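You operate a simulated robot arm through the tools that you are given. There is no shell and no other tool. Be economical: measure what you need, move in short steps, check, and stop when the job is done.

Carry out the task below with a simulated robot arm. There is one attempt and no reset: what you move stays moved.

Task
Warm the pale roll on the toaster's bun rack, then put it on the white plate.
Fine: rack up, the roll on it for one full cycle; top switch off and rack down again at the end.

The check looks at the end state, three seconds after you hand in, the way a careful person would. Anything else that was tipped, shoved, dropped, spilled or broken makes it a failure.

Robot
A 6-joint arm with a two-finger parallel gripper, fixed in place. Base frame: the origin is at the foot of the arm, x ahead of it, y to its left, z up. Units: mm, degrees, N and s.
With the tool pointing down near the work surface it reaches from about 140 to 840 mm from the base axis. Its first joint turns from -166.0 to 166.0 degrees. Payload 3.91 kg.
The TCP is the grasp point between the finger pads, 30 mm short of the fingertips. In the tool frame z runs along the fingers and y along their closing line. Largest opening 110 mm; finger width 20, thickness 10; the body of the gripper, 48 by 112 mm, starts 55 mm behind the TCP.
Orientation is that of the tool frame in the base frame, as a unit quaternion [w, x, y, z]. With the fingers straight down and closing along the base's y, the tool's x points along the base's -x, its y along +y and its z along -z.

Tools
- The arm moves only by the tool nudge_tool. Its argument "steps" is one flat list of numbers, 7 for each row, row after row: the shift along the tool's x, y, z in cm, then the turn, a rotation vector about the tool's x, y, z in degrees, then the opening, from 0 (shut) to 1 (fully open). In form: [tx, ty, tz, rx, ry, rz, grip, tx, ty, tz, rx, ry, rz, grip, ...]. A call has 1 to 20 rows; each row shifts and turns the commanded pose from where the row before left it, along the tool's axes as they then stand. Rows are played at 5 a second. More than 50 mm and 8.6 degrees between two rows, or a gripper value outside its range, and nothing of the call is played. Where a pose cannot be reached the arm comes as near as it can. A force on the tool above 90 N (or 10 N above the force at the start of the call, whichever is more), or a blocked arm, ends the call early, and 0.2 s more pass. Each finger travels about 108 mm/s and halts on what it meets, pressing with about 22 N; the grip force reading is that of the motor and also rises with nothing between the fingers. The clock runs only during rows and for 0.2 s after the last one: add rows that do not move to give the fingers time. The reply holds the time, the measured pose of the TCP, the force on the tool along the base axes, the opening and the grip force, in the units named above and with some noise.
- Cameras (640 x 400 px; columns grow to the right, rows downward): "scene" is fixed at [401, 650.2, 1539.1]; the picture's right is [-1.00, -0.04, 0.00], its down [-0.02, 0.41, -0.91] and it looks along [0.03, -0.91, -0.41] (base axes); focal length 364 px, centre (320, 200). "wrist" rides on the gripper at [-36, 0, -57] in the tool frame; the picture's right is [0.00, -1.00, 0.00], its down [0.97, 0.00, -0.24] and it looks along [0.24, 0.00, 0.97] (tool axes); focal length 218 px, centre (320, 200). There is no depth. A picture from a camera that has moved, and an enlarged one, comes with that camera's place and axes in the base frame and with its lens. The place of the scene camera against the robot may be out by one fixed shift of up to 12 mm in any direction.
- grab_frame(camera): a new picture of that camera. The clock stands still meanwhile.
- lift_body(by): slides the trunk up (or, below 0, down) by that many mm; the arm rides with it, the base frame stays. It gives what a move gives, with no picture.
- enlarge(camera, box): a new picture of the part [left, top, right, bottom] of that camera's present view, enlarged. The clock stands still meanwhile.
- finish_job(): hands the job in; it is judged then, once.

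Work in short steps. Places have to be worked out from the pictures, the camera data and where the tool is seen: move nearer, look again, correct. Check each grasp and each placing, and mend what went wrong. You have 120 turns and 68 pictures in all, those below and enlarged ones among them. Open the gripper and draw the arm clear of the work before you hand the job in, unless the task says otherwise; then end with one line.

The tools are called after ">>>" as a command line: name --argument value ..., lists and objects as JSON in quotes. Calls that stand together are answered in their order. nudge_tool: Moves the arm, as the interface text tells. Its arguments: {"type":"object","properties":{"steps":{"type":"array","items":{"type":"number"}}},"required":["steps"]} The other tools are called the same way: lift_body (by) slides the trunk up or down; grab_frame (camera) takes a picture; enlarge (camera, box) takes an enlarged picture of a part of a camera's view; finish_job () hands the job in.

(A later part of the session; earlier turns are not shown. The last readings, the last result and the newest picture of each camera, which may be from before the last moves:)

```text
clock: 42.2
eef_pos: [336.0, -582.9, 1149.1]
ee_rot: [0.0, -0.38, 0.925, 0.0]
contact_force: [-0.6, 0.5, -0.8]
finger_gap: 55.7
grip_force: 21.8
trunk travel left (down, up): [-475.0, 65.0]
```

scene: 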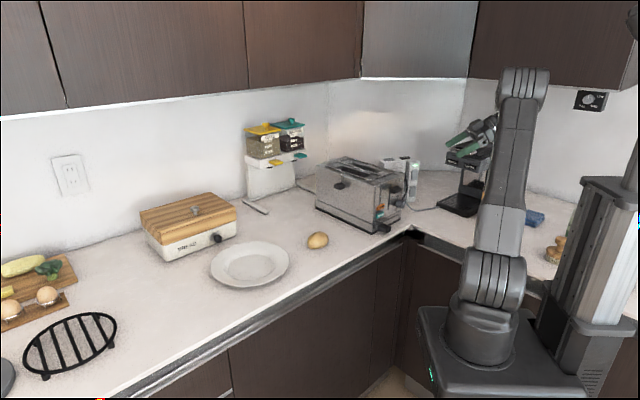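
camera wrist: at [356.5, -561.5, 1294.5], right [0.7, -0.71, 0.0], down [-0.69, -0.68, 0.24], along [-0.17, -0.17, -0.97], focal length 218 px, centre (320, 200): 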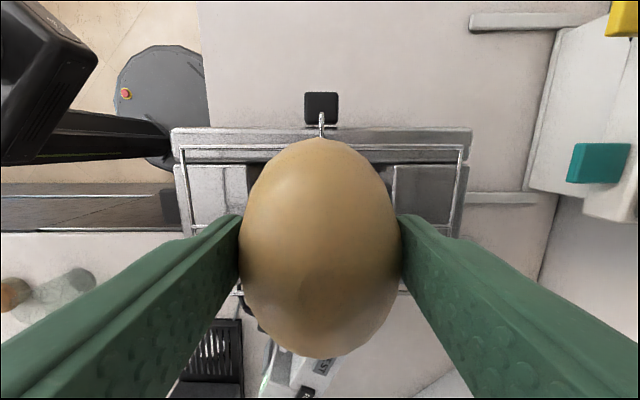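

>>> nudge_tool --steps '[0, 0, 0.3, 0, 0, 0, 0.3, 0, 0, 0, 0, 0, 0, 0.3]'

>>> grab_frame --camera "wrist"

>>> enlarge --camera "scene" --box '[325, 145, 405, 195]'

```text
clock: 42.8
eef_pos: [336.0, -583.2, 1146.6]
ee_rot: [0.001, -0.38, 0.925, 0.0]
contact_force: [-0.3, 0.3, -0.3]
finger_gap: 55.7
grip_force: 22.4
trunk travel left (down, up): [-475.0, 65.0]
```

```text
27 pictures are left
camera wrist: at [361.5, -557.4, 1201.7], right [0.7, -0.71, 0.0], down [-0.69, -0.68, 0.24], along [-0.17, -0.17, -0.97], focal length 218 px, centre (320, 200)
```

wrist: 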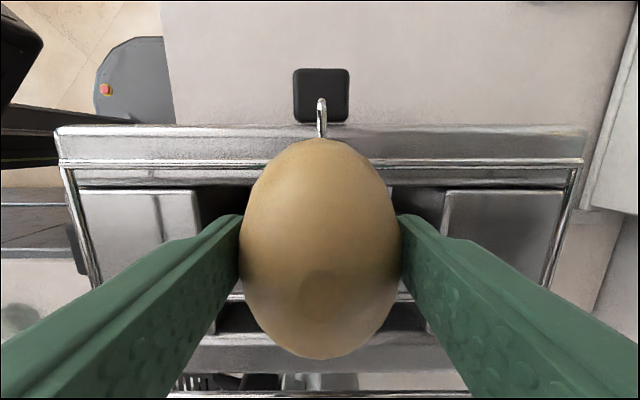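

```text
8.00 times, centred on (365, 170) of scene
camera zoom: at [401.0, 650.2, 1539.1], right [-1.0, -0.04, 0.0], down [-0.02, 0.41, -0.91], along [0.03, -0.91, -0.41], focal length 2911 px, centre (-40, 440)
```

zoom: 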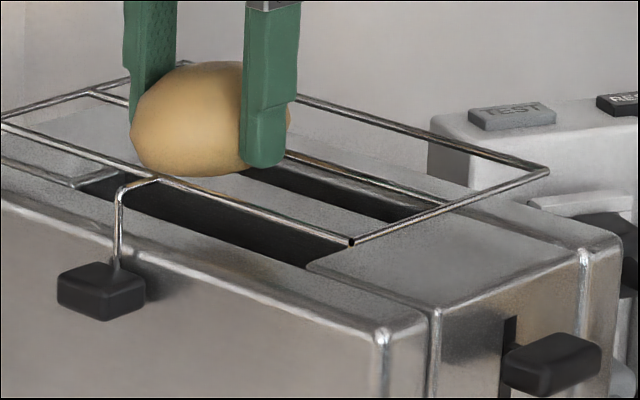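

Nearly touching; continue lowering.

>>> nudge_tool --steps '[0, 0, 0.3, 0, 0, 0, 0.3, 0, 0, 0.3, 0, 0, 0, 0.3, 0, 0, 0, 0, 0, 0, 0.3]'

```text
clock: 43.6
eef_pos: [336.4, -583.2, 1139.4]
ee_rot: [0.0, -0.38, 0.925, -0.001]
contact_force: [-0.4, 0.3, -0.7]
finger_gap: 55.7
grip_force: 22.2
trunk travel left (down, up): [-475.0, 65.0]
```

>>> nudge_tool --steps '[0, 0, 0.2, 0, 0, 0, 0.3, 0, 0, 0.2, 0, 0, 0, 0.3, 0, 0, 0, 0, 0, 0, 0.3]'

>>> enlarge --camera "scene" --box '[325, 145, 405, 195]'

```text
clock: 44.4
eef_pos: [335.9, -583.0, 1135.8]
ee_rot: [0.0, -0.381, 0.925, -0.001]
contact_force: [1.6, 0.1, -0.1]
finger_gap: 56.0
grip_force: 22.0
trunk travel left (down, up): [-475.0, 65.0]
```

```text
8.00 times, centred on (365, 170) of scene
camera zoom: at [401.0, 650.2, 1539.1], right [-1.0, -0.04, 0.0], down [-0.02, 0.41, -0.91], along [0.03, -0.91, -0.41], focal length 2911 px, centre (-40, 440)
```

zoom: 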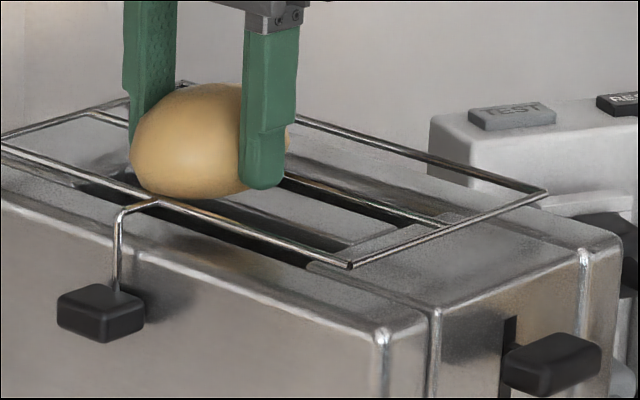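

The rack itself is being pushed down ~9 mm (its hold is light). I release the roll here, back off upward, and will then re-raise the rack by its knob.

>>> nudge_tool --steps '[0, 0, 0, 0, 0, 0, 0.55, 0, 0, 0, 0, 0, 0, 0.65, 0, 0, 0, 0, 0, 0, 0.75, 0, 0, 0, 0, 0, 0, 0.75]'

>>> enlarge --camera "scene" --box '[325, 145, 405, 195]'

```text
clock: 45.4
eef_pos: [335.7, -581.9, 1135.5]
ee_rot: [-0.001, -0.38, 0.925, 0.0]
contact_force: [-0.7, 0.1, 0.7]
finger_gap: 82.6
grip_force: 0.1
trunk travel left (down, up): [-475.0, 65.0]
```

```text
8.00 times, centred on (365, 170) of scene
camera zoom: at [401.0, 650.2, 1539.1], right [-1.0, -0.04, 0.0], down [-0.02, 0.41, -0.91], along [0.03, -0.91, -0.41], focal length 2911 px, centre (-40, 440)
```

zoom: 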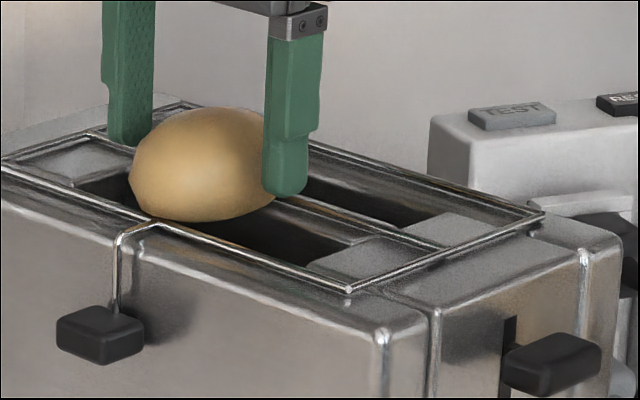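

The unlatched rack sank with the roll's weight, roll still cradled on it. So the "up" position was not latched. I rise clear and inspect roll and rack.

>>> nudge_tool --steps '[0, 0, -3, 0, 0, 0, 0.75, 0, 0, -4, 0, 0, 0, 0.75, -3, -0.1, -3, 0, 0, 0, 0.75, -3, -0.1, 0, 0, 0, 0, 0.6, 0, 0, 0, 0, 0, 0, 0.6]'

>>> grab_frame --camera "wrist"

```text
clock: 46.6
eef_pos: [380.0, -542.6, 1237.1]
ee_rot: [0.0, -0.38, 0.925, 0.0]
contact_force: [0.0, 0.1, -0.4]
finger_gap: 66.1
grip_force: 0.0
trunk travel left (down, up): [-475.0, 65.0]
```

```text
23 pictures are left
camera wrist: at [405.2, -516.7, 1292.3], right [0.7, -0.71, 0.0], down [-0.69, -0.68, 0.24], along [-0.17, -0.17, -0.97], focal length 218 px, centre (320, 200)
```

wrist: 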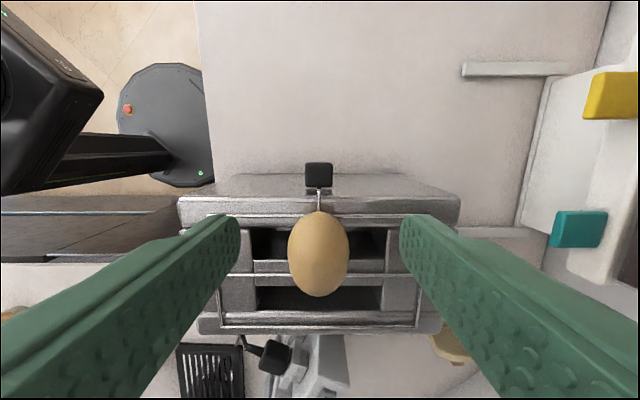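

The roll lies well across front and middle wires. I go down to the knob again (kept slightly outward, clear of the roll) and grip it.

>>> nudge_tool --steps '[-0.2, 0.1, 4.5, 0, 0, 0, 0.6, 0, 0, 4.5, 0, 0, 0, 0.6, 0, 0, 4.5, 0, 0, 0, 0.6, 0, 0, 4.5, 0, 0, 0, 0.6, 0, 0, 0, 0, 0, 0, 0.1, 0, 0, 0, 0, 0, 0, 0.1, 0, 0, 0, 0, 0, 0, 0.1]'

```text
clock: 48.2
eef_pos: [381.2, -541.1, 1054.8]
ee_rot: [0.0, -0.381, 0.925, -0.001]
contact_force: [-3.1, 4.3, -0.7]
finger_gap: 31.9
grip_force: 21.8
trunk travel left (down, up): [-475.0, 65.0]
```

>>> nudge_tool --steps '[0, 0.15, -0.7, 0, 0, 0, 0.1, 0, 0, -0.7, 0, 0, 0, 0.1, 0, 0, -0.7, 0, 0, 0, 0.1, 0, 0, -0.6, 0, 0, 0, 0.1, 0, 0, -0.3, 0, 0, 0, 0.1, 0, 0, 0, 0, 0, 0, 0.1]'

>>> enlarge --camera "scene" --box '[320, 145, 410, 201]'

```text
clock: 49.6
eef_pos: [380.6, -539.2, 1086.4]
ee_rot: [0.0, -0.38, 0.925, 0.0]
contact_force: [1.3, -6.9, 0.6]
finger_gap: 31.9
grip_force: 22.6
trunk travel left (down, up): [-475.0, 65.0]
```

```text
7.11 times, centred on (365, 173) of scene
camera zoom: at [401.0, 650.2, 1539.1], right [-1.0, -0.04, 0.0], down [-0.02, 0.41, -0.91], along [0.03, -0.91, -0.41], focal length 2587 px, centre (0, 392)
```

zoom: 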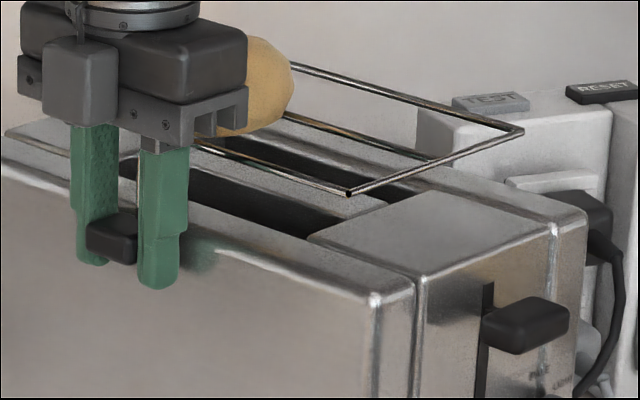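

Roll is lifted with the rack. I continue in small steps to find the resistance.

>>> nudge_tool --steps '[0, -0.1, -0.3, 0, 0, 0, 0.1, 0, 0, 0, 0, 0, 0, 0.1]'

>>> nudge_tool --steps '[0, 0, -0.3, 0, 0, 0, 0.1, 0, 0, 0, 0, 0, 0, 0.1]'

>>> nudge_tool --steps '[0, 0, -0.3, 0, 0, 0, 0.1, 0, 0, 0, 0, 0, 0, 0.1]'

>>> enlarge --camera "scene" --box '[320, 145, 410, 201]'

```text
clock: 50.2
eef_pos: [381.5, -539.4, 1087.8]
ee_rot: [0.0, -0.38, 0.925, 0.001]
contact_force: [-2.2, -0.9, 0.7]
finger_gap: 31.8
grip_force: 22.1
trunk travel left (down, up): [-475.0, 65.0]
```

```text
clock: 50.8
eef_pos: [381.4, -540.1, 1090.9]
ee_rot: [0.0, -0.381, 0.925, 0.0]
contact_force: [-2.3, -1.0, -0.4]
finger_gap: 31.9
grip_force: 21.8
trunk travel left (down, up): [-475.0, 65.0]
```

```text
clock: 51.4
eef_pos: [381.0, -539.8, 1094.9]
ee_rot: [0.001, -0.381, 0.925, 0.0]
contact_force: [-3.0, -1.8, -12.7]
finger_gap: 31.7
grip_force: 22.3
trunk travel left (down, up): [-475.0, 65.0]
```

```text
7.11 times, centred on (365, 173) of scene
camera zoom: at [401.0, 650.2, 1539.1], right [-1.0, -0.04, 0.0], down [-0.02, 0.41, -0.91], along [0.03, -0.91, -0.41], focal length 2587 px, centre (0, 392)
```

zoom: 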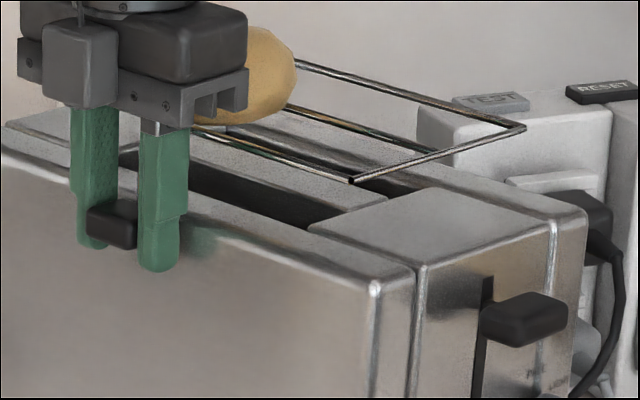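

The stop is at about +39 mm. With the roll already on the raised rack I ease the tension and release, to see if the rack now holds it.

>>> nudge_tool --steps '[0, 0, 0.15, 0, 0, 0, 0.1, 0, 0, 0, 0, 0, 0, 0.4, 0, 0, 0, 0, 0, 0, 0.6, 0, 0, 0, 0, 0, 0, 0.6, 0, 0, 0, 0, 0, 0, 0.6]'

>>> enlarge --camera "scene" --box '[320, 145, 410, 201]'

```text
clock: 52.6
eef_pos: [382.3, -537.9, 1093.9]
ee_rot: [0.0, -0.381, 0.924, -0.001]
contact_force: [4.3, 3.3, 2.8]
finger_gap: 66.2
grip_force: 0.4
trunk travel left (down, up): [-475.0, 65.0]
```

```text
7.11 times, centred on (365, 173) of scene
camera zoom: at [401.0, 650.2, 1539.1], right [-1.0, -0.04, 0.0], down [-0.02, 0.41, -0.91], along [0.03, -0.91, -0.41], focal length 2587 px, centre (0, 392)
```

zoom: 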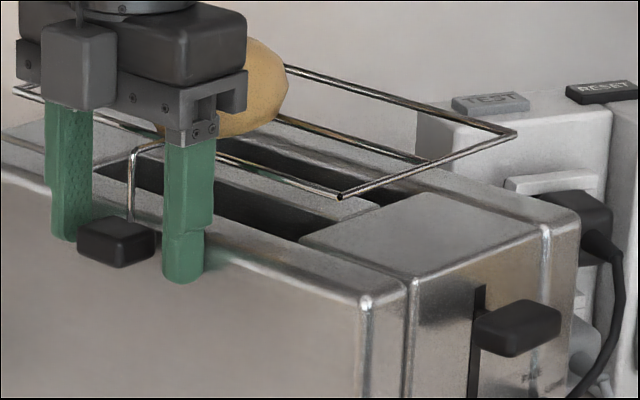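

The rack holds up with the roll on it. The gripper body lightly touches the roll, so I draw straight outward first, then up.

>>> nudge_tool --steps '[-0.5, 0, 0, 0, 0, 0, 0.6, -1, 0, 0, 0, 0, 0, 0.6, -3, 0, 0, 0, 0, 0, 0.6, -4, 0, 0, 0, 0, 0, 0.6, 0, 0, -4.5, 0, 0, 0, 0.6, 0, 0, -4.5, 0, 0, 0, 0.6, 0, 0, -4.5, 0, 0, 0, 0.6, 0, 0, 0, 0, 0, 0, 0.6]'

>>> grab_frame --camera "wrist"

>>> enlarge --camera "scene" --box '[300, 140, 428, 240]'

```text
clock: 54.4
eef_pos: [442.2, -479.5, 1230.7]
ee_rot: [0.0, -0.381, 0.925, -0.001]
contact_force: [0.1, 0.3, -0.7]
finger_gap: 65.9
grip_force: 0.2
trunk travel left (down, up): [-475.0, 65.0]
```

```text
19 pictures are left
camera wrist: at [467.0, -455.9, 1286.3], right [0.7, -0.71, 0.0], down [-0.69, -0.68, 0.24], along [-0.17, -0.17, -0.97], focal length 218 px, centre (320, 200)
```

wrist: 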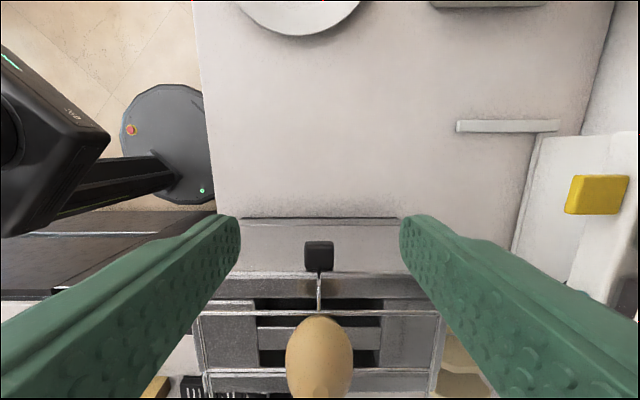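

```text
4.00 times, centred on (364, 190) of scene
camera zoom: at [401.0, 650.2, 1539.1], right [-1.0, -0.04, 0.0], down [-0.02, 0.41, -0.91], along [0.03, -0.91, -0.41], focal length 1455 px, centre (144, 240)
```

zoom: 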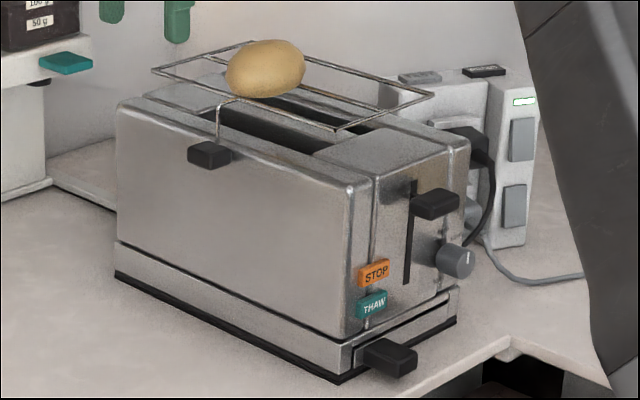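

Roll sits on the raised rack. Next the front lever, near (182,-488,1067). I yaw 90° so the narrow side of the gripper faces the toaster, close the fingers, and go to a viewing place in front of it.

>>> nudge_tool --steps '[0, 0, 0, 0, 0, -7.5, 0.3, 0, 0, 0, 0, 0, -7.5, 0, 0, 0, 0, 0, 0, -7.5, 0, 0, 0, 0, 0, 0, -7.5, 0, 0, 0, 0, 0, 0, -7.5, 0, 0, 0, 0, 0, 0, -7.5, 0, 0, 0, 0, 0, 0, -7.5, 0, 0, 0, 0, 0, 0, -7.5, 0, 0, 0, 0, 0, 0, -7.5, 0, 0, 0, 0, 0, 0, -7.5, 0, 0, 0, 0, 0, 0, -7.5, 0, 0, 0, 0, 0, 0, -7.5, 0, 0, 0, 0, 0, 0, 0, 0]'

>>> nudge_tool --steps '[-3.52, 3.17, 0, 0, 0, 0, 0, -3.52, 3.17, 0, 0, 0, 0, 0, -3.52, 3.17, 0, 0, 0, 0, 0, -3.52, 3.17, 0, 0, 0, 0, 0, -3.52, 3.17, 0, 0, 0, 0, 0, -3.52, 3.17, 0, 0, 0, 0, 0, 0, 0, 4, 0, 0, 0, 0, 0, 0, 0, 0, 0, 0, 0]'

>>> grab_frame --camera "wrist"

```text
clock: 57.2
eef_pos: [440.4, -479.3, 1228.8]
ee_rot: [-0.001, 0.895, -0.446, 0.0]
contact_force: [0.1, -0.1, 0.0]
finger_gap: 0.0
grip_force: 22.2
out of reach, approached as far as the arm can: row 12
trunk travel left (down, up): [-475.0, 65.0]
```

```text
clock: 59.0
eef_pos: [278.7, -318.4, 1183.0]
ee_rot: [0.003, 0.894, -0.449, -0.001]
contact_force: [-0.4, 0.6, 0.6]
finger_gap: 0.0
grip_force: 22.1
out of reach, approached as far as the arm can: row 1, 2, 3, 4, 5, 6
trunk travel left (down, up): [-475.0, 65.0]
```

```text
17 pictures are left
camera wrist: at [256.2, -289.5, 1239.0], right [0.8, 0.6, 0.0], down [0.58, -0.78, 0.24], along [0.14, -0.2, -0.97], focal length 218 px, centre (320, 200)
```

wrist: 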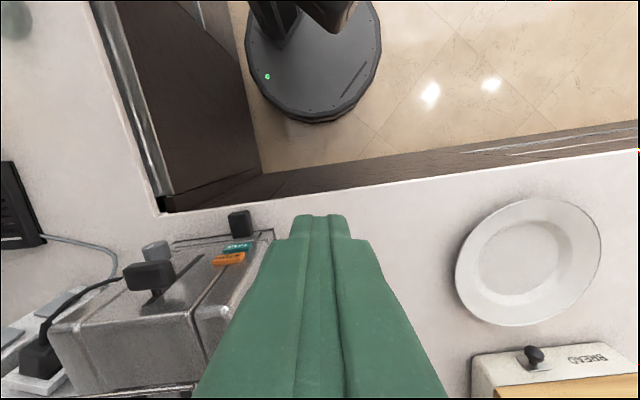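

Wrist limit prevents that yaw. I turn back to the earlier yaw (225°), and will instead lean the tool so that the body stays away from the toaster. Moving above the lever for a look.

>>> nudge_tool --steps '[0, 0, 0, 0, 0, 8.2, 0, 0, 0, 0, 0, 0, 8.2, 0, 0, 0, 0, 0, 0, 8.2, 0, 0, 0, 0, 0, 0, 8.2, 0, 0, 0, 0, 0, 0, 8.2, 0, 0, 0, 0, 0, 0, 8.2, 0, 0, 0, 0, 0, 0, 8.2, 0, 0, 0, 0, 0, 0, 8.2, 0, 0, 0, 0, 0, 0, 8.2, 0, 0, 0, 0, 0, 0, 7.9, 0, 3.7, -0.6, 0, 0, 0, 0, 0, 3.7, -0.6, 0, 0, 0, 0, 0, 3.7, -0.6, 0, 0, 0, 0, 0, 3.7, -0.6, 0, 0, 0, 0, 0, 0, 0, 0, 0, 0, 0, 0]'

>>> grab_frame --camera "wrist"

```text
clock: 62.2
eef_pos: [190.2, -440.3, 1184.4]
ee_rot: [0.001, -0.386, 0.923, -0.001]
contact_force: [0.7, -0.7, 0.1]
finger_gap: 0.0
grip_force: 22.2
trunk travel left (down, up): [-475.0, 65.0]
```

```text
16 pictures are left
camera wrist: at [215.1, -415.7, 1239.7], right [0.71, -0.7, 0.0], down [-0.68, -0.69, 0.24], along [-0.17, -0.17, -0.97], focal length 218 px, centre (320, 200)
```

wrist: 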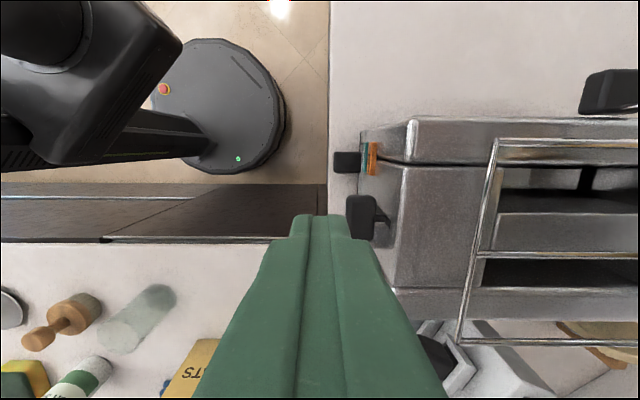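

Lever knob found near n=-195, t=477, z≈1075. I lean the tool 24° and bring the closed fingertips just above it.

>>> nudge_tool --steps '[0, 0, 0, 8, 0, 0, 0, 0, 0, 0, 8, 0, 0, 0, 0, 0, 0, 8, 0, 0, 0, 0.9, 0.34, 2.9, 0, 0, 0, 0, 0.9, 0.34, 2.9, 0, 0, 0, 0, 0, 0, 0, 0, 0, 0, 0]'

>>> enlarge --camera "scene" --box '[350, 150, 430, 210]'

>>> grab_frame --camera "wrist"

```text
clock: 63.6
eef_pos: [188.2, -465.6, 1130.0]
ee_rot: [0.08, -0.378, 0.902, -0.192]
contact_force: [0.7, -0.7, 0.1]
finger_gap: 0.0
grip_force: 21.7
trunk travel left (down, up): [-475.0, 65.0]
```

```text
6.67 times, centred on (390, 180) of scene
camera zoom: at [401.0, 650.2, 1539.1], right [-1.0, -0.04, 0.0], down [-0.02, 0.41, -0.91], along [0.03, -0.91, -0.41], focal length 2426 px, centre (-147, 333)
```

zoom: 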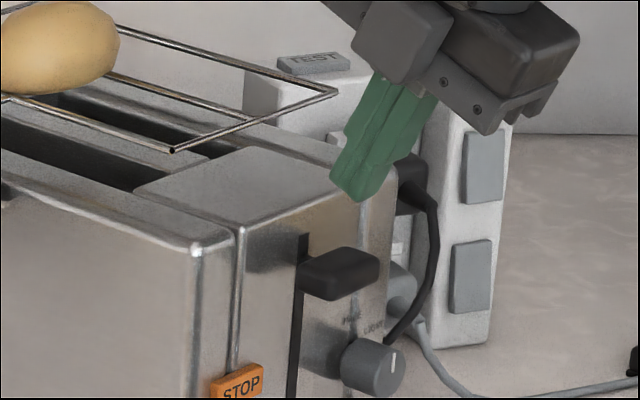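

```text
14 pictures are left
camera wrist: at [196.7, -423.8, 1180.5], right [0.65, -0.64, 0.41], down [-0.75, -0.62, 0.22], along [0.11, -0.45, -0.89], focal length 218 px, centre (320, 200)
```

wrist: 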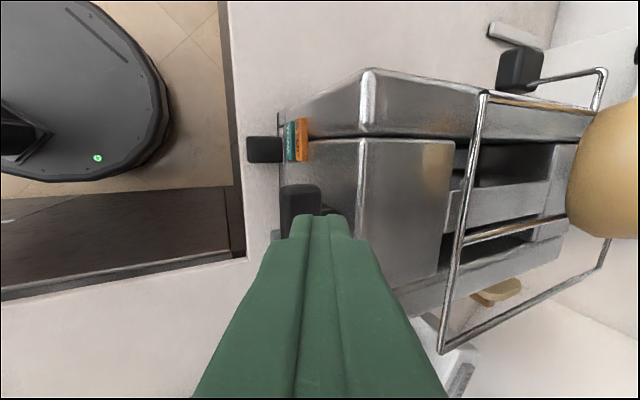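

Tip is about 5 mm off in n; I correct and descend in 1 cm steps, watching the force.

>>> nudge_tool --steps '[-0.6, 0.407, 0.913, 0, 0, 0, 0, 0, 0.407, 0.913, 0, 0, 0, 0, 0, 0.407, 0.913, 0, 0, 0, 0, 0, 0.407, 0.913, 0, 0, 0, 0, 0, 0, 0, 0, 0, 0, 0]'

```text
clock: 64.8
eef_pos: [194.6, -461.8, 1090.0]
ee_rot: [0.08, -0.377, 0.902, -0.192]
contact_force: [0.5, 0.2, 1.0]
finger_gap: 0.0
grip_force: 22.1
trunk travel left (down, up): [-475.0, 65.0]
```

>>> nudge_tool --steps '[0, 0.407, 0.913, 0, 0, 0, 0, 0, 0.407, 0.913, 0, 0, 0, 0, 0, 0, 0, 0, 0, 0, 0]'

>>> enlarge --camera "scene" --box '[350, 150, 430, 210]'

```text
clock: 65.6
eef_pos: [194.4, -460.5, 1069.2]
ee_rot: [0.081, -0.378, 0.902, -0.192]
contact_force: [0.3, 0.6, 2.6]
finger_gap: 0.1
grip_force: 22.0
trunk travel left (down, up): [-475.0, 65.0]
```

```text
6.67 times, centred on (390, 180) of scene
camera zoom: at [401.0, 650.2, 1539.1], right [-1.0, -0.04, 0.0], down [-0.02, 0.41, -0.91], along [0.03, -0.91, -0.41], focal length 2426 px, centre (-147, 333)
```

zoom: 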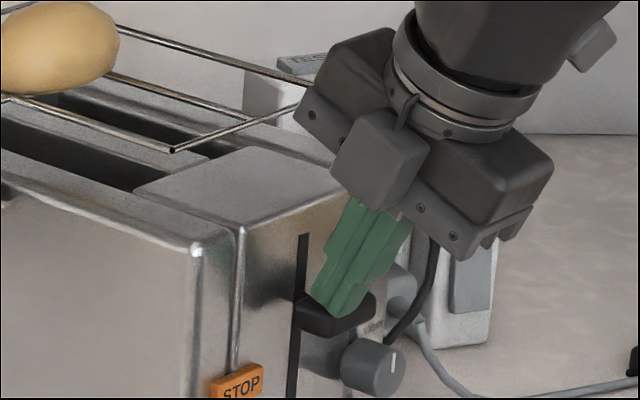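

The lever is going down under the tip. I continue until it bottoms.

>>> nudge_tool --steps '[0, 0.407, 0.913, 0, 0, 0, 0, 0, 0.407, 0.913, 0, 0, 0, 0, 0, 0.203, 0.456, 0, 0, 0, 0, 0, 0, 0, 0, 0, 0, 0]'

```text
clock: 66.6
eef_pos: [193.6, -459.9, 1045.4]
ee_rot: [0.081, -0.378, 0.902, -0.192]
contact_force: [-1.6, 1.9, 2.7]
finger_gap: 0.2
grip_force: 22.3
trunk travel left (down, up): [-475.0, 65.0]
```

>>> nudge_tool --steps '[0, 0.203, 0.456, 0, 0, 0, 0, 0, 0.203, 0.456, 0, 0, 0, 0, 0, 0.203, 0.456, 0, 0, 0, 0, 0, 0, 0, 0, 0, 0, 0]'

```text
clock: 67.6
eef_pos: [192.8, -460.6, 1029.8]
ee_rot: [0.081, -0.377, 0.902, -0.193]
contact_force: [-2.1, 1.5, 2.9]
finger_gap: 0.0
grip_force: 21.6
trunk travel left (down, up): [-475.0, 65.0]
```

>>> nudge_tool --steps '[0, 0.203, 0.456, 0, 0, 0, 0, 0, 0.203, 0.456, 0, 0, 0, 0, 0, 0, 0, 0, 0, 0, 0]'

>>> enlarge --camera "scene" --box '[350, 160, 430, 220]'

```text
clock: 68.4
eef_pos: [194.6, -460.2, 1019.9]
ee_rot: [0.08, -0.378, 0.902, -0.193]
contact_force: [-2.4, 1.1, 3.7]
finger_gap: 0.1
grip_force: 22.4
trunk travel left (down, up): [-475.0, 65.0]
```

```text
6.67 times, centred on (390, 190) of scene
camera zoom: at [401.0, 650.2, 1539.1], right [-1.0, -0.04, 0.0], down [-0.02, 0.41, -0.91], along [0.03, -0.91, -0.41], focal length 2426 px, centre (-147, 267)
```

zoom: 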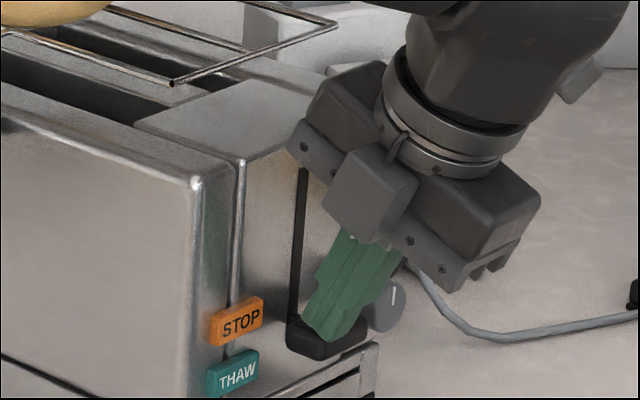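

>>> nudge_tool --steps '[0, 0.122, 0.274, 0, 0, 0, 0, 0, 0.122, 0.274, 0, 0, 0, 0, 0, 0, 0, 0, 0, 0, 0]'

```text
clock: 69.2
eef_pos: [194.1, -461.2, 1015.2]
ee_rot: [0.08, -0.378, 0.902, -0.193]
contact_force: [-2.5, 1.0, 10.4]
finger_gap: 0.0
grip_force: 21.7
trunk travel left (down, up): [-475.0, 65.0]
```

Bottomed (10 N). A touch more, then I back up along the same line and see whether it latches.

>>> nudge_tool --steps '[0, 0.081, 0.183, 0, 0, 0, 0, 0, 0, 0, 0, 0, 0, 0, 0, -0.407, -0.913, 0, 0, 0, 0, 0, -0.407, -0.913, 0, 0, 0, 0, 0, -0.407, -0.913, 0, 0, 0, 0, 0, 0, 0, 0, 0, 0, 0]'

>>> enlarge --camera "scene" --box '[350, 160, 430, 220]'

```text
clock: 70.6
eef_pos: [194.7, -461.5, 1042.6]
ee_rot: [0.081, -0.378, 0.902, -0.192]
contact_force: [-3.4, 5.2, 2.0]
finger_gap: 0.0
grip_force: 22.7
trunk travel left (down, up): [-475.0, 65.0]
```

```text
6.67 times, centred on (390, 190) of scene
camera zoom: at [401.0, 650.2, 1539.1], right [-1.0, -0.04, 0.0], down [-0.02, 0.41, -0.91], along [0.03, -0.91, -0.41], focal length 2426 px, centre (-147, 267)
```

zoom: 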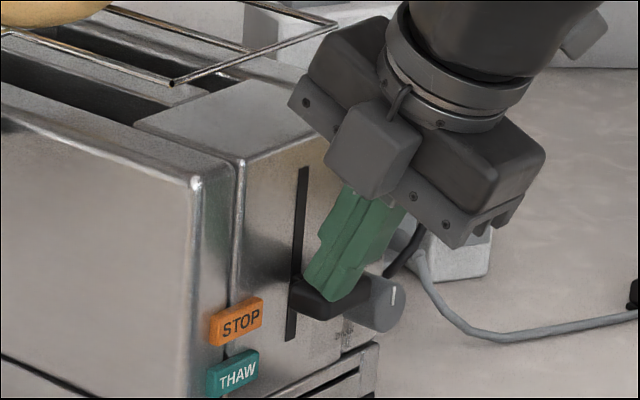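

The lever came back up with the tip, so the toaster has no power: the top switch is off. Triangulating from earlier wrist views, the upper rocker is at x≈75, its bottom end (z≈997–1005) protrudes to y≈-726, its top end is pressed in. I back off and go to the tower, fingers closed.

>>> nudge_tool --steps '[0, -1.22, -2.74, 0, 0, 0, 0, 0, -1.22, -2.74, 0, 0, 0, 0, 0, -1.22, -2.74, 0, 0, 0, 0, 0, -1.22, -2.74, 0, 0, 0, 0, 0, 0, 0, -8, 0, 0, 0, 0, 0, 0, -8, 0, 0, 0, 0, 0, 0, -8, 0, 0, 0, 0, 0, 0, 0, 0, 7.5, 0, 0, 0, 0, 0, 0, 7.5, 0, 0, 0, 0, 0, 0, 7.5, 0, 0, 0, 0, 0, 0, 7.5, 0, 0, 0, 0, 0, 0, 7.5, 0, 0, 0, 0, 0, 0, 7.5, 0, 3.1, -2.4, 0, 0, 0, 0, 0, 3.1, -2.4, 0, 0, 0, 0, 0, 3.1, -2.4, 0.8, 0, 0, 0, 0, 3.1, -2.4, 0.8, 0, 0, 0, 0, 0, 0, 0, 0, 0, 0, 0]'

```text
clock: 74.4
eef_pos: [70.7, -559.1, 1145.4]
ee_rot: [0.0, -0.003, 1.0, 0.0]
contact_force: [-0.3, 0.4, -0.7]
finger_gap: 0.2
grip_force: 21.8
trunk travel left (down, up): [-475.0, 65.0]
```

Tilt 30° and approach to ~20 mm in front of the rocker's lower end, then look.

>>> nudge_tool --steps '[0, 0, 0, 7.5, 0, 0, 0, 0, 0, 0, 7.5, 0, 0, 0, 0, 0, 0, 7.5, 0, 0, 0, 0, 0, 0, 7.5, 0, 0, 0, 0, -1.08, 4.18, 0, 0, 0, 0, 0, -1.08, 4.18, 0, 0, 0, 0, 0, -1.08, 4.18, 0, 0, 0, 0, 0, -1.08, 4.18, 0, 0, 0, 0, 0, 0, 0, 0, 0, 0, 0]'

>>> enlarge --camera "wrist" --box '[240, 100, 400, 240]'

```text
clock: 76.4
eef_pos: [72.0, -680.1, 1018.9]
ee_rot: [0.002, -0.003, 0.966, -0.259]
contact_force: [0.5, -0.8, 1.1]
finger_gap: 0.3
grip_force: 22.1
trunk travel left (down, up): [-475.0, 65.0]
```

```text
2.86 times, centred on (320, 170) of wrist
camera zoom: at [107.0, -650.4, 1067.3], right [0.01, -0.87, 0.5], down [-0.97, 0.11, 0.21], along [-0.24, -0.49, -0.84], focal length 624 px, centre (320, 286)
```

zoom: 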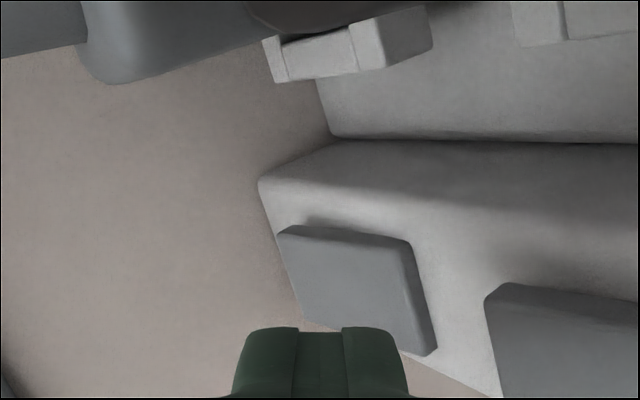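

Tip is aimed well, slightly low. I raise 5 mm, center, and advance along -y.

>>> nudge_tool --steps '[-0.3, -0.25, -0.43, 0, 0, 0, 0, 0, -0.87, 0.5, 0, 0, 0, 0, 0, -0.6, 0.35, 0, 0, 0, 0, 0, 0, 0, 0, 0, 0, 0]'

>>> nudge_tool --steps '[0, -0.26, 0.15, 0, 0, 0, 0, 0, -0.26, 0.15, 0, 0, 0, 0, 0, 0, 0, 0, 0, 0, 0]'

```text
clock: 77.4
eef_pos: [75.1, -695.8, 1027.6]
ee_rot: [0.001, -0.004, 0.966, -0.259]
contact_force: [1.1, 1.3, -0.9]
finger_gap: 0.1
grip_force: 22.3
trunk travel left (down, up): [-475.0, 65.0]
```

```text
clock: 78.2
eef_pos: [73.5, -699.8, 1028.4]
ee_rot: [0.001, -0.003, 0.966, -0.258]
contact_force: [-1.7, 14.0, 2.1]
finger_gap: 0.0
grip_force: 21.7
trunk travel left (down, up): [-475.0, 65.0]
```

Contact (14 N) at the rocker. I push further in small steps.

>>> nudge_tool --steps '[0, -0.2, 0.22, 0, 0, 0, 0, 0, -0.2, 0.22, 0, 0, 0, 0, 0, 0, 0, 0, 0, 0, 0]'

```text
clock: 79.0
eef_pos: [74.0, -700.9, 1028.6]
ee_rot: [0.0, -0.003, 0.966, -0.257]
contact_force: [-1.7, 53.0, 3.3]
finger_gap: 0.0
grip_force: 22.4
trunk travel left (down, up): [-475.0, 65.0]
```

53 N — it has bottomed or toggled. I back off and look.

>>> nudge_tool --steps '[0, 0.6, -0.5, 0, 0, 0, 0, 0, 1.7, -1.0, 0, 0, 0, 0, 0, 1.7, -1.0, 0, 0, 0, 0, 0, 0, 0, 0, 0, 0, 0]'

>>> enlarge --camera "wrist" --box '[300, 100, 460, 200]'

```text
clock: 80.0
eef_pos: [74.7, -660.8, 1027.9]
ee_rot: [0.001, -0.003, 0.966, -0.259]
contact_force: [-0.2, -0.5, 0.5]
finger_gap: 0.1
grip_force: 22.7
trunk travel left (down, up): [-475.0, 65.0]
```

```text
4.00 times, centred on (380, 150) of wrist
camera zoom: at [109.3, -632.0, 1075.2], right [0.01, -0.87, 0.5], down [-0.97, 0.11, 0.21], along [-0.24, -0.49, -0.84], focal length 873 px, centre (80, 400)
```

zoom: 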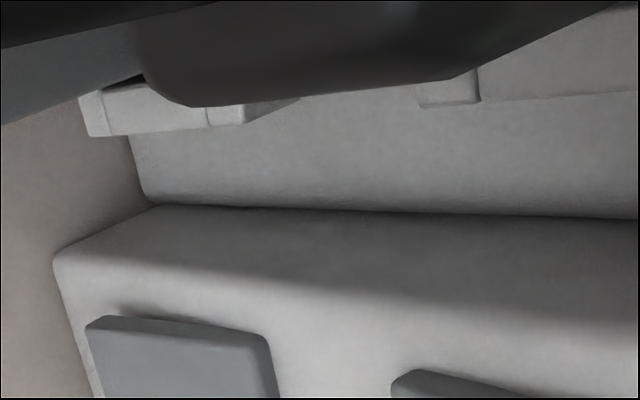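

Fingers hide it from here. I retreat and take a zoomed view of the rocker.

>>> nudge_tool --steps '[0, 0.7, -3.8, 0, 0, 0, 0, 0, 0.7, -3.8, 0, 0, 0, 0, 0, 0.7, -3.8, 0, 0, 0, 0, 0, 0.7, -3.8, 0, 0, 0, 0, 0, 0, 0, 0, 0, 0, 0]'

>>> enlarge --camera "wrist" --box '[310, 120, 420, 190]'

```text
clock: 81.2
eef_pos: [72.9, -559.8, 1145.9]
ee_rot: [0.001, -0.004, 0.966, -0.259]
contact_force: [-0.1, -0.7, -0.1]
finger_gap: 0.0
grip_force: 22.0
trunk travel left (down, up): [-475.0, 65.0]
```

```text
5.71 times, centred on (365, 155) of wrist
camera zoom: at [108.1, -531.1, 1193.3], right [0.01, -0.87, 0.5], down [-0.97, 0.11, 0.21], along [-0.24, -0.49, -0.84], focal length 1247 px, centre (63, 457)
```

zoom: 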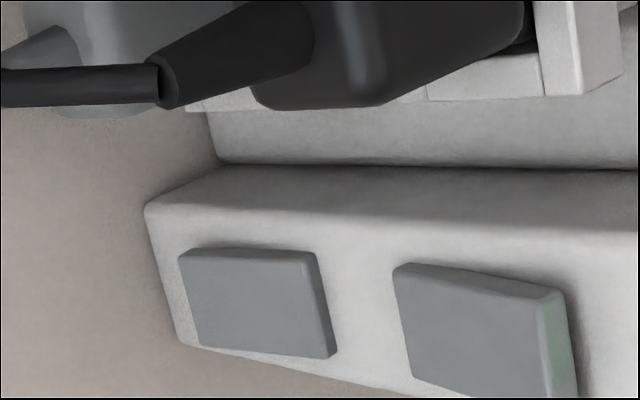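

The upper rocker has flipped: its top end now sticks out, unlike the lower one. Power should be on. Back to the toaster lever, reversing the earlier path.

>>> nudge_tool --steps '[0, 0, 0, -7.5, 0, 0, 0, 0, 0, 0, -7.5, 0, 0, 0, 0, 0, 0, -7.5, 0, 0, 0, 0, 0, 0, -7.5, 0, 0, 0, -3.04, 2.46, -0.4, 0, 0, 0, 0, -3.04, 2.46, -0.4, 0, 0, 0, 0, -3.04, 2.46, -0.4, 0, 0, 0, 0, -3.04, 2.46, -0.4, 0, 0, 0, 0, 0, 0, 0, 0, 0, -7.5, 0, 0, 0, 0, 0, 0, -7.5, 0, 0, 0, 0, 0, 0, -7.5, 0, 0, 0, 0, 0, 0, -7.5, 0, 0, 0, 0, 0, 0, -7.5, 0, 0, 0, 0, 0, 0, -7.5, 0, 0, 0, 0, 8, 0, 0, 0, 0, 0, 0, 8, 0, 0, 0, 0, 0, 0, 8, 0, 0, 0, 0, 0, 0, 0, 0, 0, 0]'

```text
clock: 85.0
eef_pos: [195.2, -461.4, 1161.6]
ee_rot: [0.081, -0.377, 0.902, -0.193]
contact_force: [-1.1, -0.3, 0.2]
finger_gap: 0.3
grip_force: 21.9
trunk travel left (down, up): [-475.0, 65.0]
```

>>> nudge_tool --steps '[0, 0.814, 1.826, 0, 0, 0, 0, 0, 0.814, 1.826, 0, 0, 0, 0, 0, 0.814, 1.826, 0, 0, 0, 0, 0, 0.407, 0.913, 0, 0, 0, 0, 0, 0.407, 0.913, 0, 0, 0, 0, 0, 0.407, 0.913, 0, 0, 0, 0, 0, 0.407, 0.913, 0, 0, 0, 0, 0, 0.407, 0.913, 0, 0, 0, 0, 0, 0.407, 0.913, 0, 0, 0, 0, 0, 0.407, 0.913, 0, 0, 0, 0, 0, 0.407, 0.913, 0, 0, 0, 0, 0, 0, 0, 0, 0, 0, 0]'

>>> nudge_tool --steps '[0, 0.122, 0.274, 0, 0, 0, 0, 0, 0.122, 0.274, 0, 0, 0, 0, 0, 0, 0, 0, 0, 0, 0]'

```text
clock: 87.6
eef_pos: [194.1, -461.0, 1021.9]
ee_rot: [0.08, -0.377, 0.902, -0.192]
contact_force: [-0.3, -0.3, -0.5]
finger_gap: 0.2
grip_force: 22.0
trunk travel left (down, up): [-475.0, 65.0]
```

```text
clock: 88.4
eef_pos: [194.0, -460.1, 1015.5]
ee_rot: [0.081, -0.379, 0.902, -0.191]
contact_force: [0.7, 1.1, 0.7]
finger_gap: 0.0
grip_force: 22.0
trunk travel left (down, up): [-475.0, 65.0]
```

No spring force now — it may have latched already. I back up and look.

>>> nudge_tool --steps '[0, -1.22, -2.74, 0, 0, 0, 0, 0, -1.22, -2.74, 0, 0, 0, 0, 0, -1.22, -2.74, 0, 0, 0, 0, 0, -1.22, -2.74, 0, 0, 0, 0, 0, -1.22, -2.74, 0, 0, 0, 0, 0, 0, 0, 0, 0, 0, 0]'

>>> enlarge --camera "scene" --box '[310, 140, 426, 240]'

```text
clock: 89.8
eef_pos: [193.1, -460.8, 1164.7]
ee_rot: [0.081, -0.377, 0.902, -0.193]
contact_force: [-0.5, 0.0, 0.3]
finger_gap: 0.0
grip_force: 21.9
trunk travel left (down, up): [-475.0, 65.0]
```

```text
4.00 times, centred on (368, 190) of scene
camera zoom: at [401.0, 650.2, 1539.1], right [-1.0, -0.04, 0.0], down [-0.02, 0.41, -0.91], along [0.03, -0.91, -0.41], focal length 1455 px, centre (128, 240)
```

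zoom: 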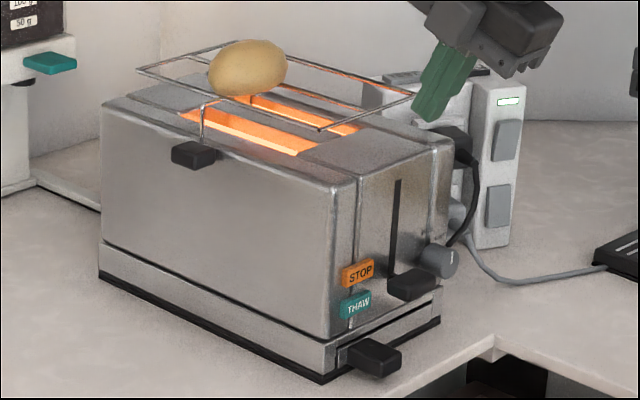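

Slots are glowing, lever latched, roll on the raised rack. While it runs, I untilt and hover above/outside the rack with the gripper opening, then wait.

>>> nudge_tool --steps '[0, 0, 0, -8, 0, 0, 0.5, 0, 0, 0, -8, 0, 0, 1, 0, 0, 0, -8, 0, 0, 1, 0, 0, -3.7, 0, 0, 0, 1, 0, 0, -3.7, 0, 0, 0, 1, -1.47, -4.7, 0, 0, 0, 0, 1, -1.47, -4.7, 0, 0, 0, 0, 1, -1.47, -4.7, 0, 0, 0, 0, 1, -1.47, -4.7, 0, 0, 0, 0, 1, 0, 0, 0, 0, 0, 0, 1, 0, 0, 0, 0, 0, 0, 1, 0, 0, 0, 0, 0, 0, 1, 0, 0, 0, 0, 0, 0, 1, 0, 0, 0, 0, 0, 0, 1]'

>>> nudge_tool --steps '[0, 0, 0, 0, 0, 0, 1, 0, 0, 0, 0, 0, 0, 1, 0, 0, 0, 0, 0, 0, 1, 0, 0, 0, 0, 0, 0, 1, 0, 0, 0, 0, 0, 0, 1, 0, 0, 0, 0, 0, 0, 1, 0, 0, 0, 0, 0, 0, 1, 0, 0, 0, 0, 0, 0, 1, 0, 0, 0, 0, 0, 0, 1, 0, 0, 0, 0, 0, 0, 1, 0, 0, 0, 0, 0, 0, 1, 0, 0, 0, 0, 0, 0, 1, 0, 0, 0, 0, 0, 0, 1, 0, 0, 0, 0, 0, 0, 1, 0, 0, 0, 0, 0, 0, 1, 0, 0, 0, 0, 0, 0, 1, 0, 0, 0, 0, 0, 0, 1, 0, 0, 0, 0, 0, 0, 1, 0, 0, 0, 0, 0, 0, 1, 0, 0, 0, 0, 0, 0, 1]'

>>> nudge_tool --steps '[0, 0, 0, 0, 0, 0, 1, 0, 0, 0, 0, 0, 0, 1, 0, 0, 0, 0, 0, 0, 1, 0, 0, 0, 0, 0, 0, 1, 0, 0, 0, 0, 0, 0, 1, 0, 0, 0, 0, 0, 0, 1, 0, 0, 0, 0, 0, 0, 1, 0, 0, 0, 0, 0, 0, 1, 0, 0, 0, 0, 0, 0, 1, 0, 0, 0, 0, 0, 0, 1, 0, 0, 0, 0, 0, 0, 1, 0, 0, 0, 0, 0, 0, 1, 0, 0, 0, 0, 0, 0, 1, 0, 0, 0, 0, 0, 0, 1, 0, 0, 0, 0, 0, 0, 1, 0, 0, 0, 0, 0, 0, 1, 0, 0, 0, 0, 0, 0, 1, 0, 0, 0, 0, 0, 0, 1, 0, 0, 0, 0, 0, 0, 1, 0, 0, 0, 0, 0, 0, 1]'

>>> nudge_tool --steps '[0, 0, 0, 0, 0, 0, 1, 0, 0, 0, 0, 0, 0, 1, 0, 0, 0, 0, 0, 0, 1, 0, 0, 0, 0, 0, 0, 1, 0, 0, 0, 0, 0, 0, 1, 0, 0, 0, 0, 0, 0, 1, 0, 0, 0, 0, 0, 0, 1, 0, 0, 0, 0, 0, 0, 1, 0, 0, 0, 0, 0, 0, 1, 0, 0, 0, 0, 0, 0, 1, 0, 0, 0, 0, 0, 0, 1, 0, 0, 0, 0, 0, 0, 1, 0, 0, 0, 0, 0, 0, 1, 0, 0, 0, 0, 0, 0, 1, 0, 0, 0, 0, 0, 0, 1, 0, 0, 0, 0, 0, 0, 1, 0, 0, 0, 0, 0, 0, 1, 0, 0, 0, 0, 0, 0, 1, 0, 0, 0, 0, 0, 0, 1, 0, 0, 0, 0, 0, 0, 1]'

>>> nudge_tool --steps '[0, 0, 0, 0, 0, 0, 1, 0, 0, 0, 0, 0, 0, 1, 0, 0, 0, 0, 0, 0, 1, 0, 0, 0, 0, 0, 0, 1, 0, 0, 0, 0, 0, 0, 1, 0, 0, 0, 0, 0, 0, 1, 0, 0, 0, 0, 0, 0, 1, 0, 0, 0, 0, 0, 0, 1, 0, 0, 0, 0, 0, 0, 1, 0, 0, 0, 0, 0, 0, 1, 0, 0, 0, 0, 0, 0, 1, 0, 0, 0, 0, 0, 0, 1, 0, 0, 0, 0, 0, 0, 1, 0, 0, 0, 0, 0, 0, 1, 0, 0, 0, 0, 0, 0, 1, 0, 0, 0, 0, 0, 0, 1, 0, 0, 0, 0, 0, 0, 1, 0, 0, 0, 0, 0, 0, 1, 0, 0, 0, 0, 0, 0, 1, 0, 0, 0, 0, 0, 0, 1]'

>>> grab_frame --camera "wrist"

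```text
clock: 92.8
eef_pos: [370.2, -550.9, 1238.8]
ee_rot: [0.0, -0.385, 0.923, 0.0]
contact_force: [-0.3, 0.4, 0.3]
finger_gap: 110.1
grip_force: 0.1
trunk travel left (down, up): [-475.0, 65.0]
```

```text
clock: 97.0
eef_pos: [371.0, -550.5, 1239.8]
ee_rot: [0.0, -0.386, 0.922, 0.0]
contact_force: [-1.0, -0.7, 0.1]
finger_gap: 109.7
grip_force: 0.0
trunk travel left (down, up): [-475.0, 65.0]
```

```text
clock: 101.2
eef_pos: [370.9, -549.9, 1238.7]
ee_rot: [0.0, -0.385, 0.923, 0.0]
contact_force: [1.2, -0.5, 0.0]
finger_gap: 110.0
grip_force: 0.1
trunk travel left (down, up): [-475.0, 65.0]
```

```text
clock: 105.4
eef_pos: [370.4, -550.5, 1238.8]
ee_rot: [0.0, -0.386, 0.922, 0.0]
contact_force: [0.6, 0.5, 0.1]
finger_gap: 110.0
grip_force: 0.1
trunk travel left (down, up): [-475.0, 65.0]
```

```text
clock: 109.6
eef_pos: [370.9, -551.0, 1237.6]
ee_rot: [0.0, -0.386, 0.923, 0.0]
contact_force: [-0.7, 0.0, 0.3]
finger_gap: 109.9
grip_force: 0.0
trunk travel left (down, up): [-475.0, 65.0]
```

```text
6 pictures are left
camera wrist: at [396.0, -524.6, 1294.5], right [0.71, -0.7, 0.0], down [-0.68, -0.69, 0.24], along [-0.17, -0.17, -0.97], focal length 218 px, centre (320, 200)
```

wrist: 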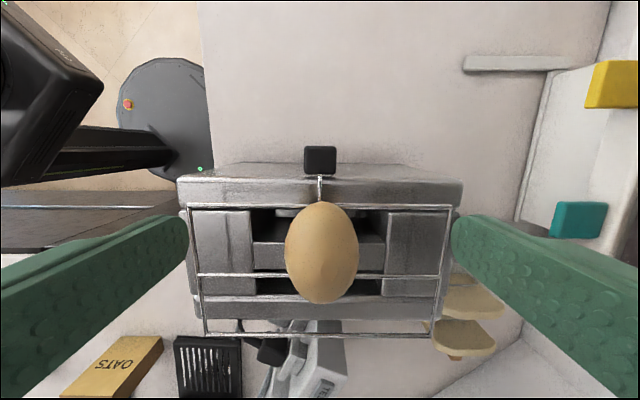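

The slots are dark: the cycle ended. Roll centre at n≈-172, t≈652. I lower over it, close and lift.

>>> nudge_tool --steps '[2.3, -0.03, 0, 0, 0, 0, 0.9, 2.2, -0.03, 0, 0, 0, 0, 0.9, 0, 0, 3, 0, 0, 0, 0.9, 0, 0, 3, 0, 0, 0, 0.9, 0, 0, 2.4, 0, 0, 0, 0.9, 0, 0, 0, 0, 0, 0, 0.9, 0, 0, 0, 0, 0, 0, 0.4, 0, 0, 0, 0, 0, 0, 0.3, 0, 0, 0, 0, 0, 0, 0.3]'

>>> nudge_tool --steps '[0, 0, -1, 0, 0, 0, 0.3, 0, 0, -2, 0, 0, 0, 0.3, 0, 0, -3, 0, 0, 0, 0.3, 0, 0, -3, 0, 0, 0, 0.3, 0, 0, 0, 0, 0, 0, 0.3]'

```text
clock: 111.6
eef_pos: [338.3, -585.6, 1156.0]
ee_rot: [0.0, -0.386, 0.922, 0.0]
contact_force: [-0.5, -0.3, 0.7]
finger_gap: 55.3
grip_force: 21.9
trunk travel left (down, up): [-475.0, 65.0]
```

```text
clock: 112.8
eef_pos: [337.8, -582.6, 1248.1]
ee_rot: [-0.001, -0.386, 0.923, -0.001]
contact_force: [0.7, -0.5, -1.0]
finger_gap: 55.0
grip_force: 22.4
trunk travel left (down, up): [-475.0, 65.0]
```

Roll is held (55 mm). I carry it toward the plate, about (652,-248), at height, and look.

>>> nudge_tool --steps '[-4.6, 0.15, 0, 0, 0, 0, 0.3, -4.6, 0.15, 0, 0, 0, 0, 0.3, -4.6, 0.15, 0, 0, 0, 0, 0.3, -4.6, 0.15, 0, 0, 0, 0, 0.3, -4.6, 0.15, 0, 0, 0, 0, 0.3, -4.6, 0.15, 0, 0, 0, 0, 0.3, -4.6, 0.15, 0, 0, 0, 0, 0.3, -4.6, 0.15, 0, 0, 0, 0, 0.3, -4.6, 0.15, 0, 0, 0, 0, 0.3, -4.6, 0.15, 0, 0, 0, 0, 0.3, 0, 0, 4.5, 0, 0, 0, 0.3, 0, 0, 4.5, 0, 0, 0, 0.3, 0, 0, 4.5, 0, 0, 0, 0.3, 0, 0, 0, 0, 0, 0, 0.3]'

>>> grab_frame --camera "wrist"

```text
clock: 115.8
eef_pos: [652.8, -246.7, 1112.0]
ee_rot: [0.0, -0.386, 0.923, -0.001]
contact_force: [0.4, -1.0, -0.7]
finger_gap: 54.7
grip_force: 22.4
trunk travel left (down, up): [-475.0, 65.0]
```

```text
5 pictures are left
camera wrist: at [677.2, -221.0, 1167.3], right [0.71, -0.7, 0.0], down [-0.68, -0.69, 0.24], along [-0.17, -0.17, -0.97], focal length 218 px, centre (320, 200)
```

wrist: 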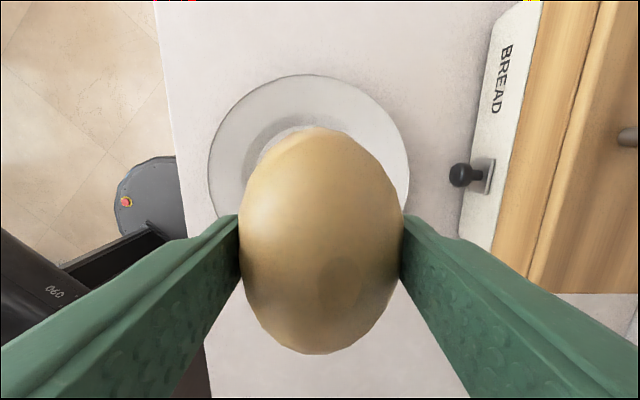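

Plate centre is ~10 mm inward in n and ~15 mm in -t. I correct and lower near the plate.

>>> nudge_tool --steps '[0.5, 0.75, 0, 0, 0, 0, 0.3, 0.5, 0.75, 0, 0, 0, 0, 0.3, 0, 0, 4.5, 0, 0, 0, 0.3, 0, 0, 4.5, 0, 0, 0, 0.3, 0, 0, 4.5, 0, 0, 0, 0.3, 0, 0, 1, 0, 0, 0, 0.3, 0, 0, 0, 0, 0, 0, 0.3]'

>>> nudge_tool --steps '[0, 0, 0.4, 0, 0, 0, 0.3, 0, 0, 0.4, 0, 0, 0, 0.3, 0, 0, 0, 0, 0, 0, 0.3]'

```text
clock: 117.4
eef_pos: [636.6, -244.3, 965.9]
ee_rot: [0.001, -0.386, 0.923, -0.001]
contact_force: [0.5, 0.5, -0.2]
finger_gap: 55.0
grip_force: 22.1
trunk travel left (down, up): [-475.0, 65.0]
```

```text
clock: 118.2
eef_pos: [633.8, -243.7, 958.8]
ee_rot: [0.0, -0.386, 0.923, -0.001]
contact_force: [-1.3, -0.9, -0.2]
finger_gap: 54.9
grip_force: 21.7
trunk travel left (down, up): [-475.0, 65.0]
```

>>> nudge_tool --steps '[0, 0, 0.3, 0, 0, 0, 0.3, 0, 0, 0.3, 0, 0, 0, 0.3, 0, 0, 0, 0, 0, 0, 0.3]'

>>> nudge_tool --steps '[0, 0, 0.2, 0, 0, 0, 0.3, 0, 0, 0.2, 0, 0, 0, 0.3, 0, 0, 0, 0, 0, 0, 0.3]'

```text
clock: 119.0
eef_pos: [633.0, -241.8, 952.4]
ee_rot: [-0.001, -0.386, 0.923, 0.001]
contact_force: [0.6, -0.1, -1.0]
finger_gap: 54.7
grip_force: 22.3
trunk travel left (down, up): [-475.0, 65.0]
```

```text
clock: 119.8
eef_pos: [634.0, -242.9, 947.6]
ee_rot: [0.0, -0.385, 0.923, 0.0]
contact_force: [-0.5, 0.2, -0.6]
finger_gap: 54.8
grip_force: 22.3
trunk travel left (down, up): [-475.0, 65.0]
```

>>> nudge_tool --steps '[0, 0, 0.2, 0, 0, 0, 0.3, 0, 0, 0.1, 0, 0, 0, 0.3, 0, 0, 0, 0, 0, 0, 0.3]'

>>> enlarge --camera "scene" --box '[200, 210, 300, 290]'

```text
clock: 120.6
eef_pos: [633.9, -240.2, 945.1]
ee_rot: [0.001, -0.386, 0.923, -0.001]
contact_force: [1.2, -0.6, 2.4]
finger_gap: 54.6
grip_force: 21.8
trunk travel left (down, up): [-475.0, 65.0]
```

```text
5.00 times, centred on (250, 250) of scene
camera zoom: at [401.0, 650.2, 1539.1], right [-1.0, -0.04, 0.0], down [-0.02, 0.41, -0.91], along [0.03, -0.91, -0.41], focal length 1819 px, centre (670, -50)
```

zoom: 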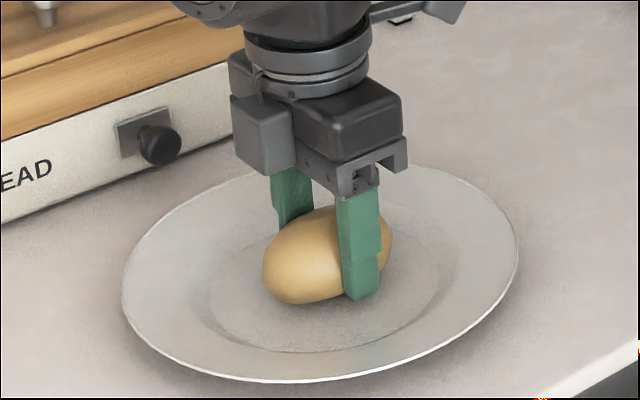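

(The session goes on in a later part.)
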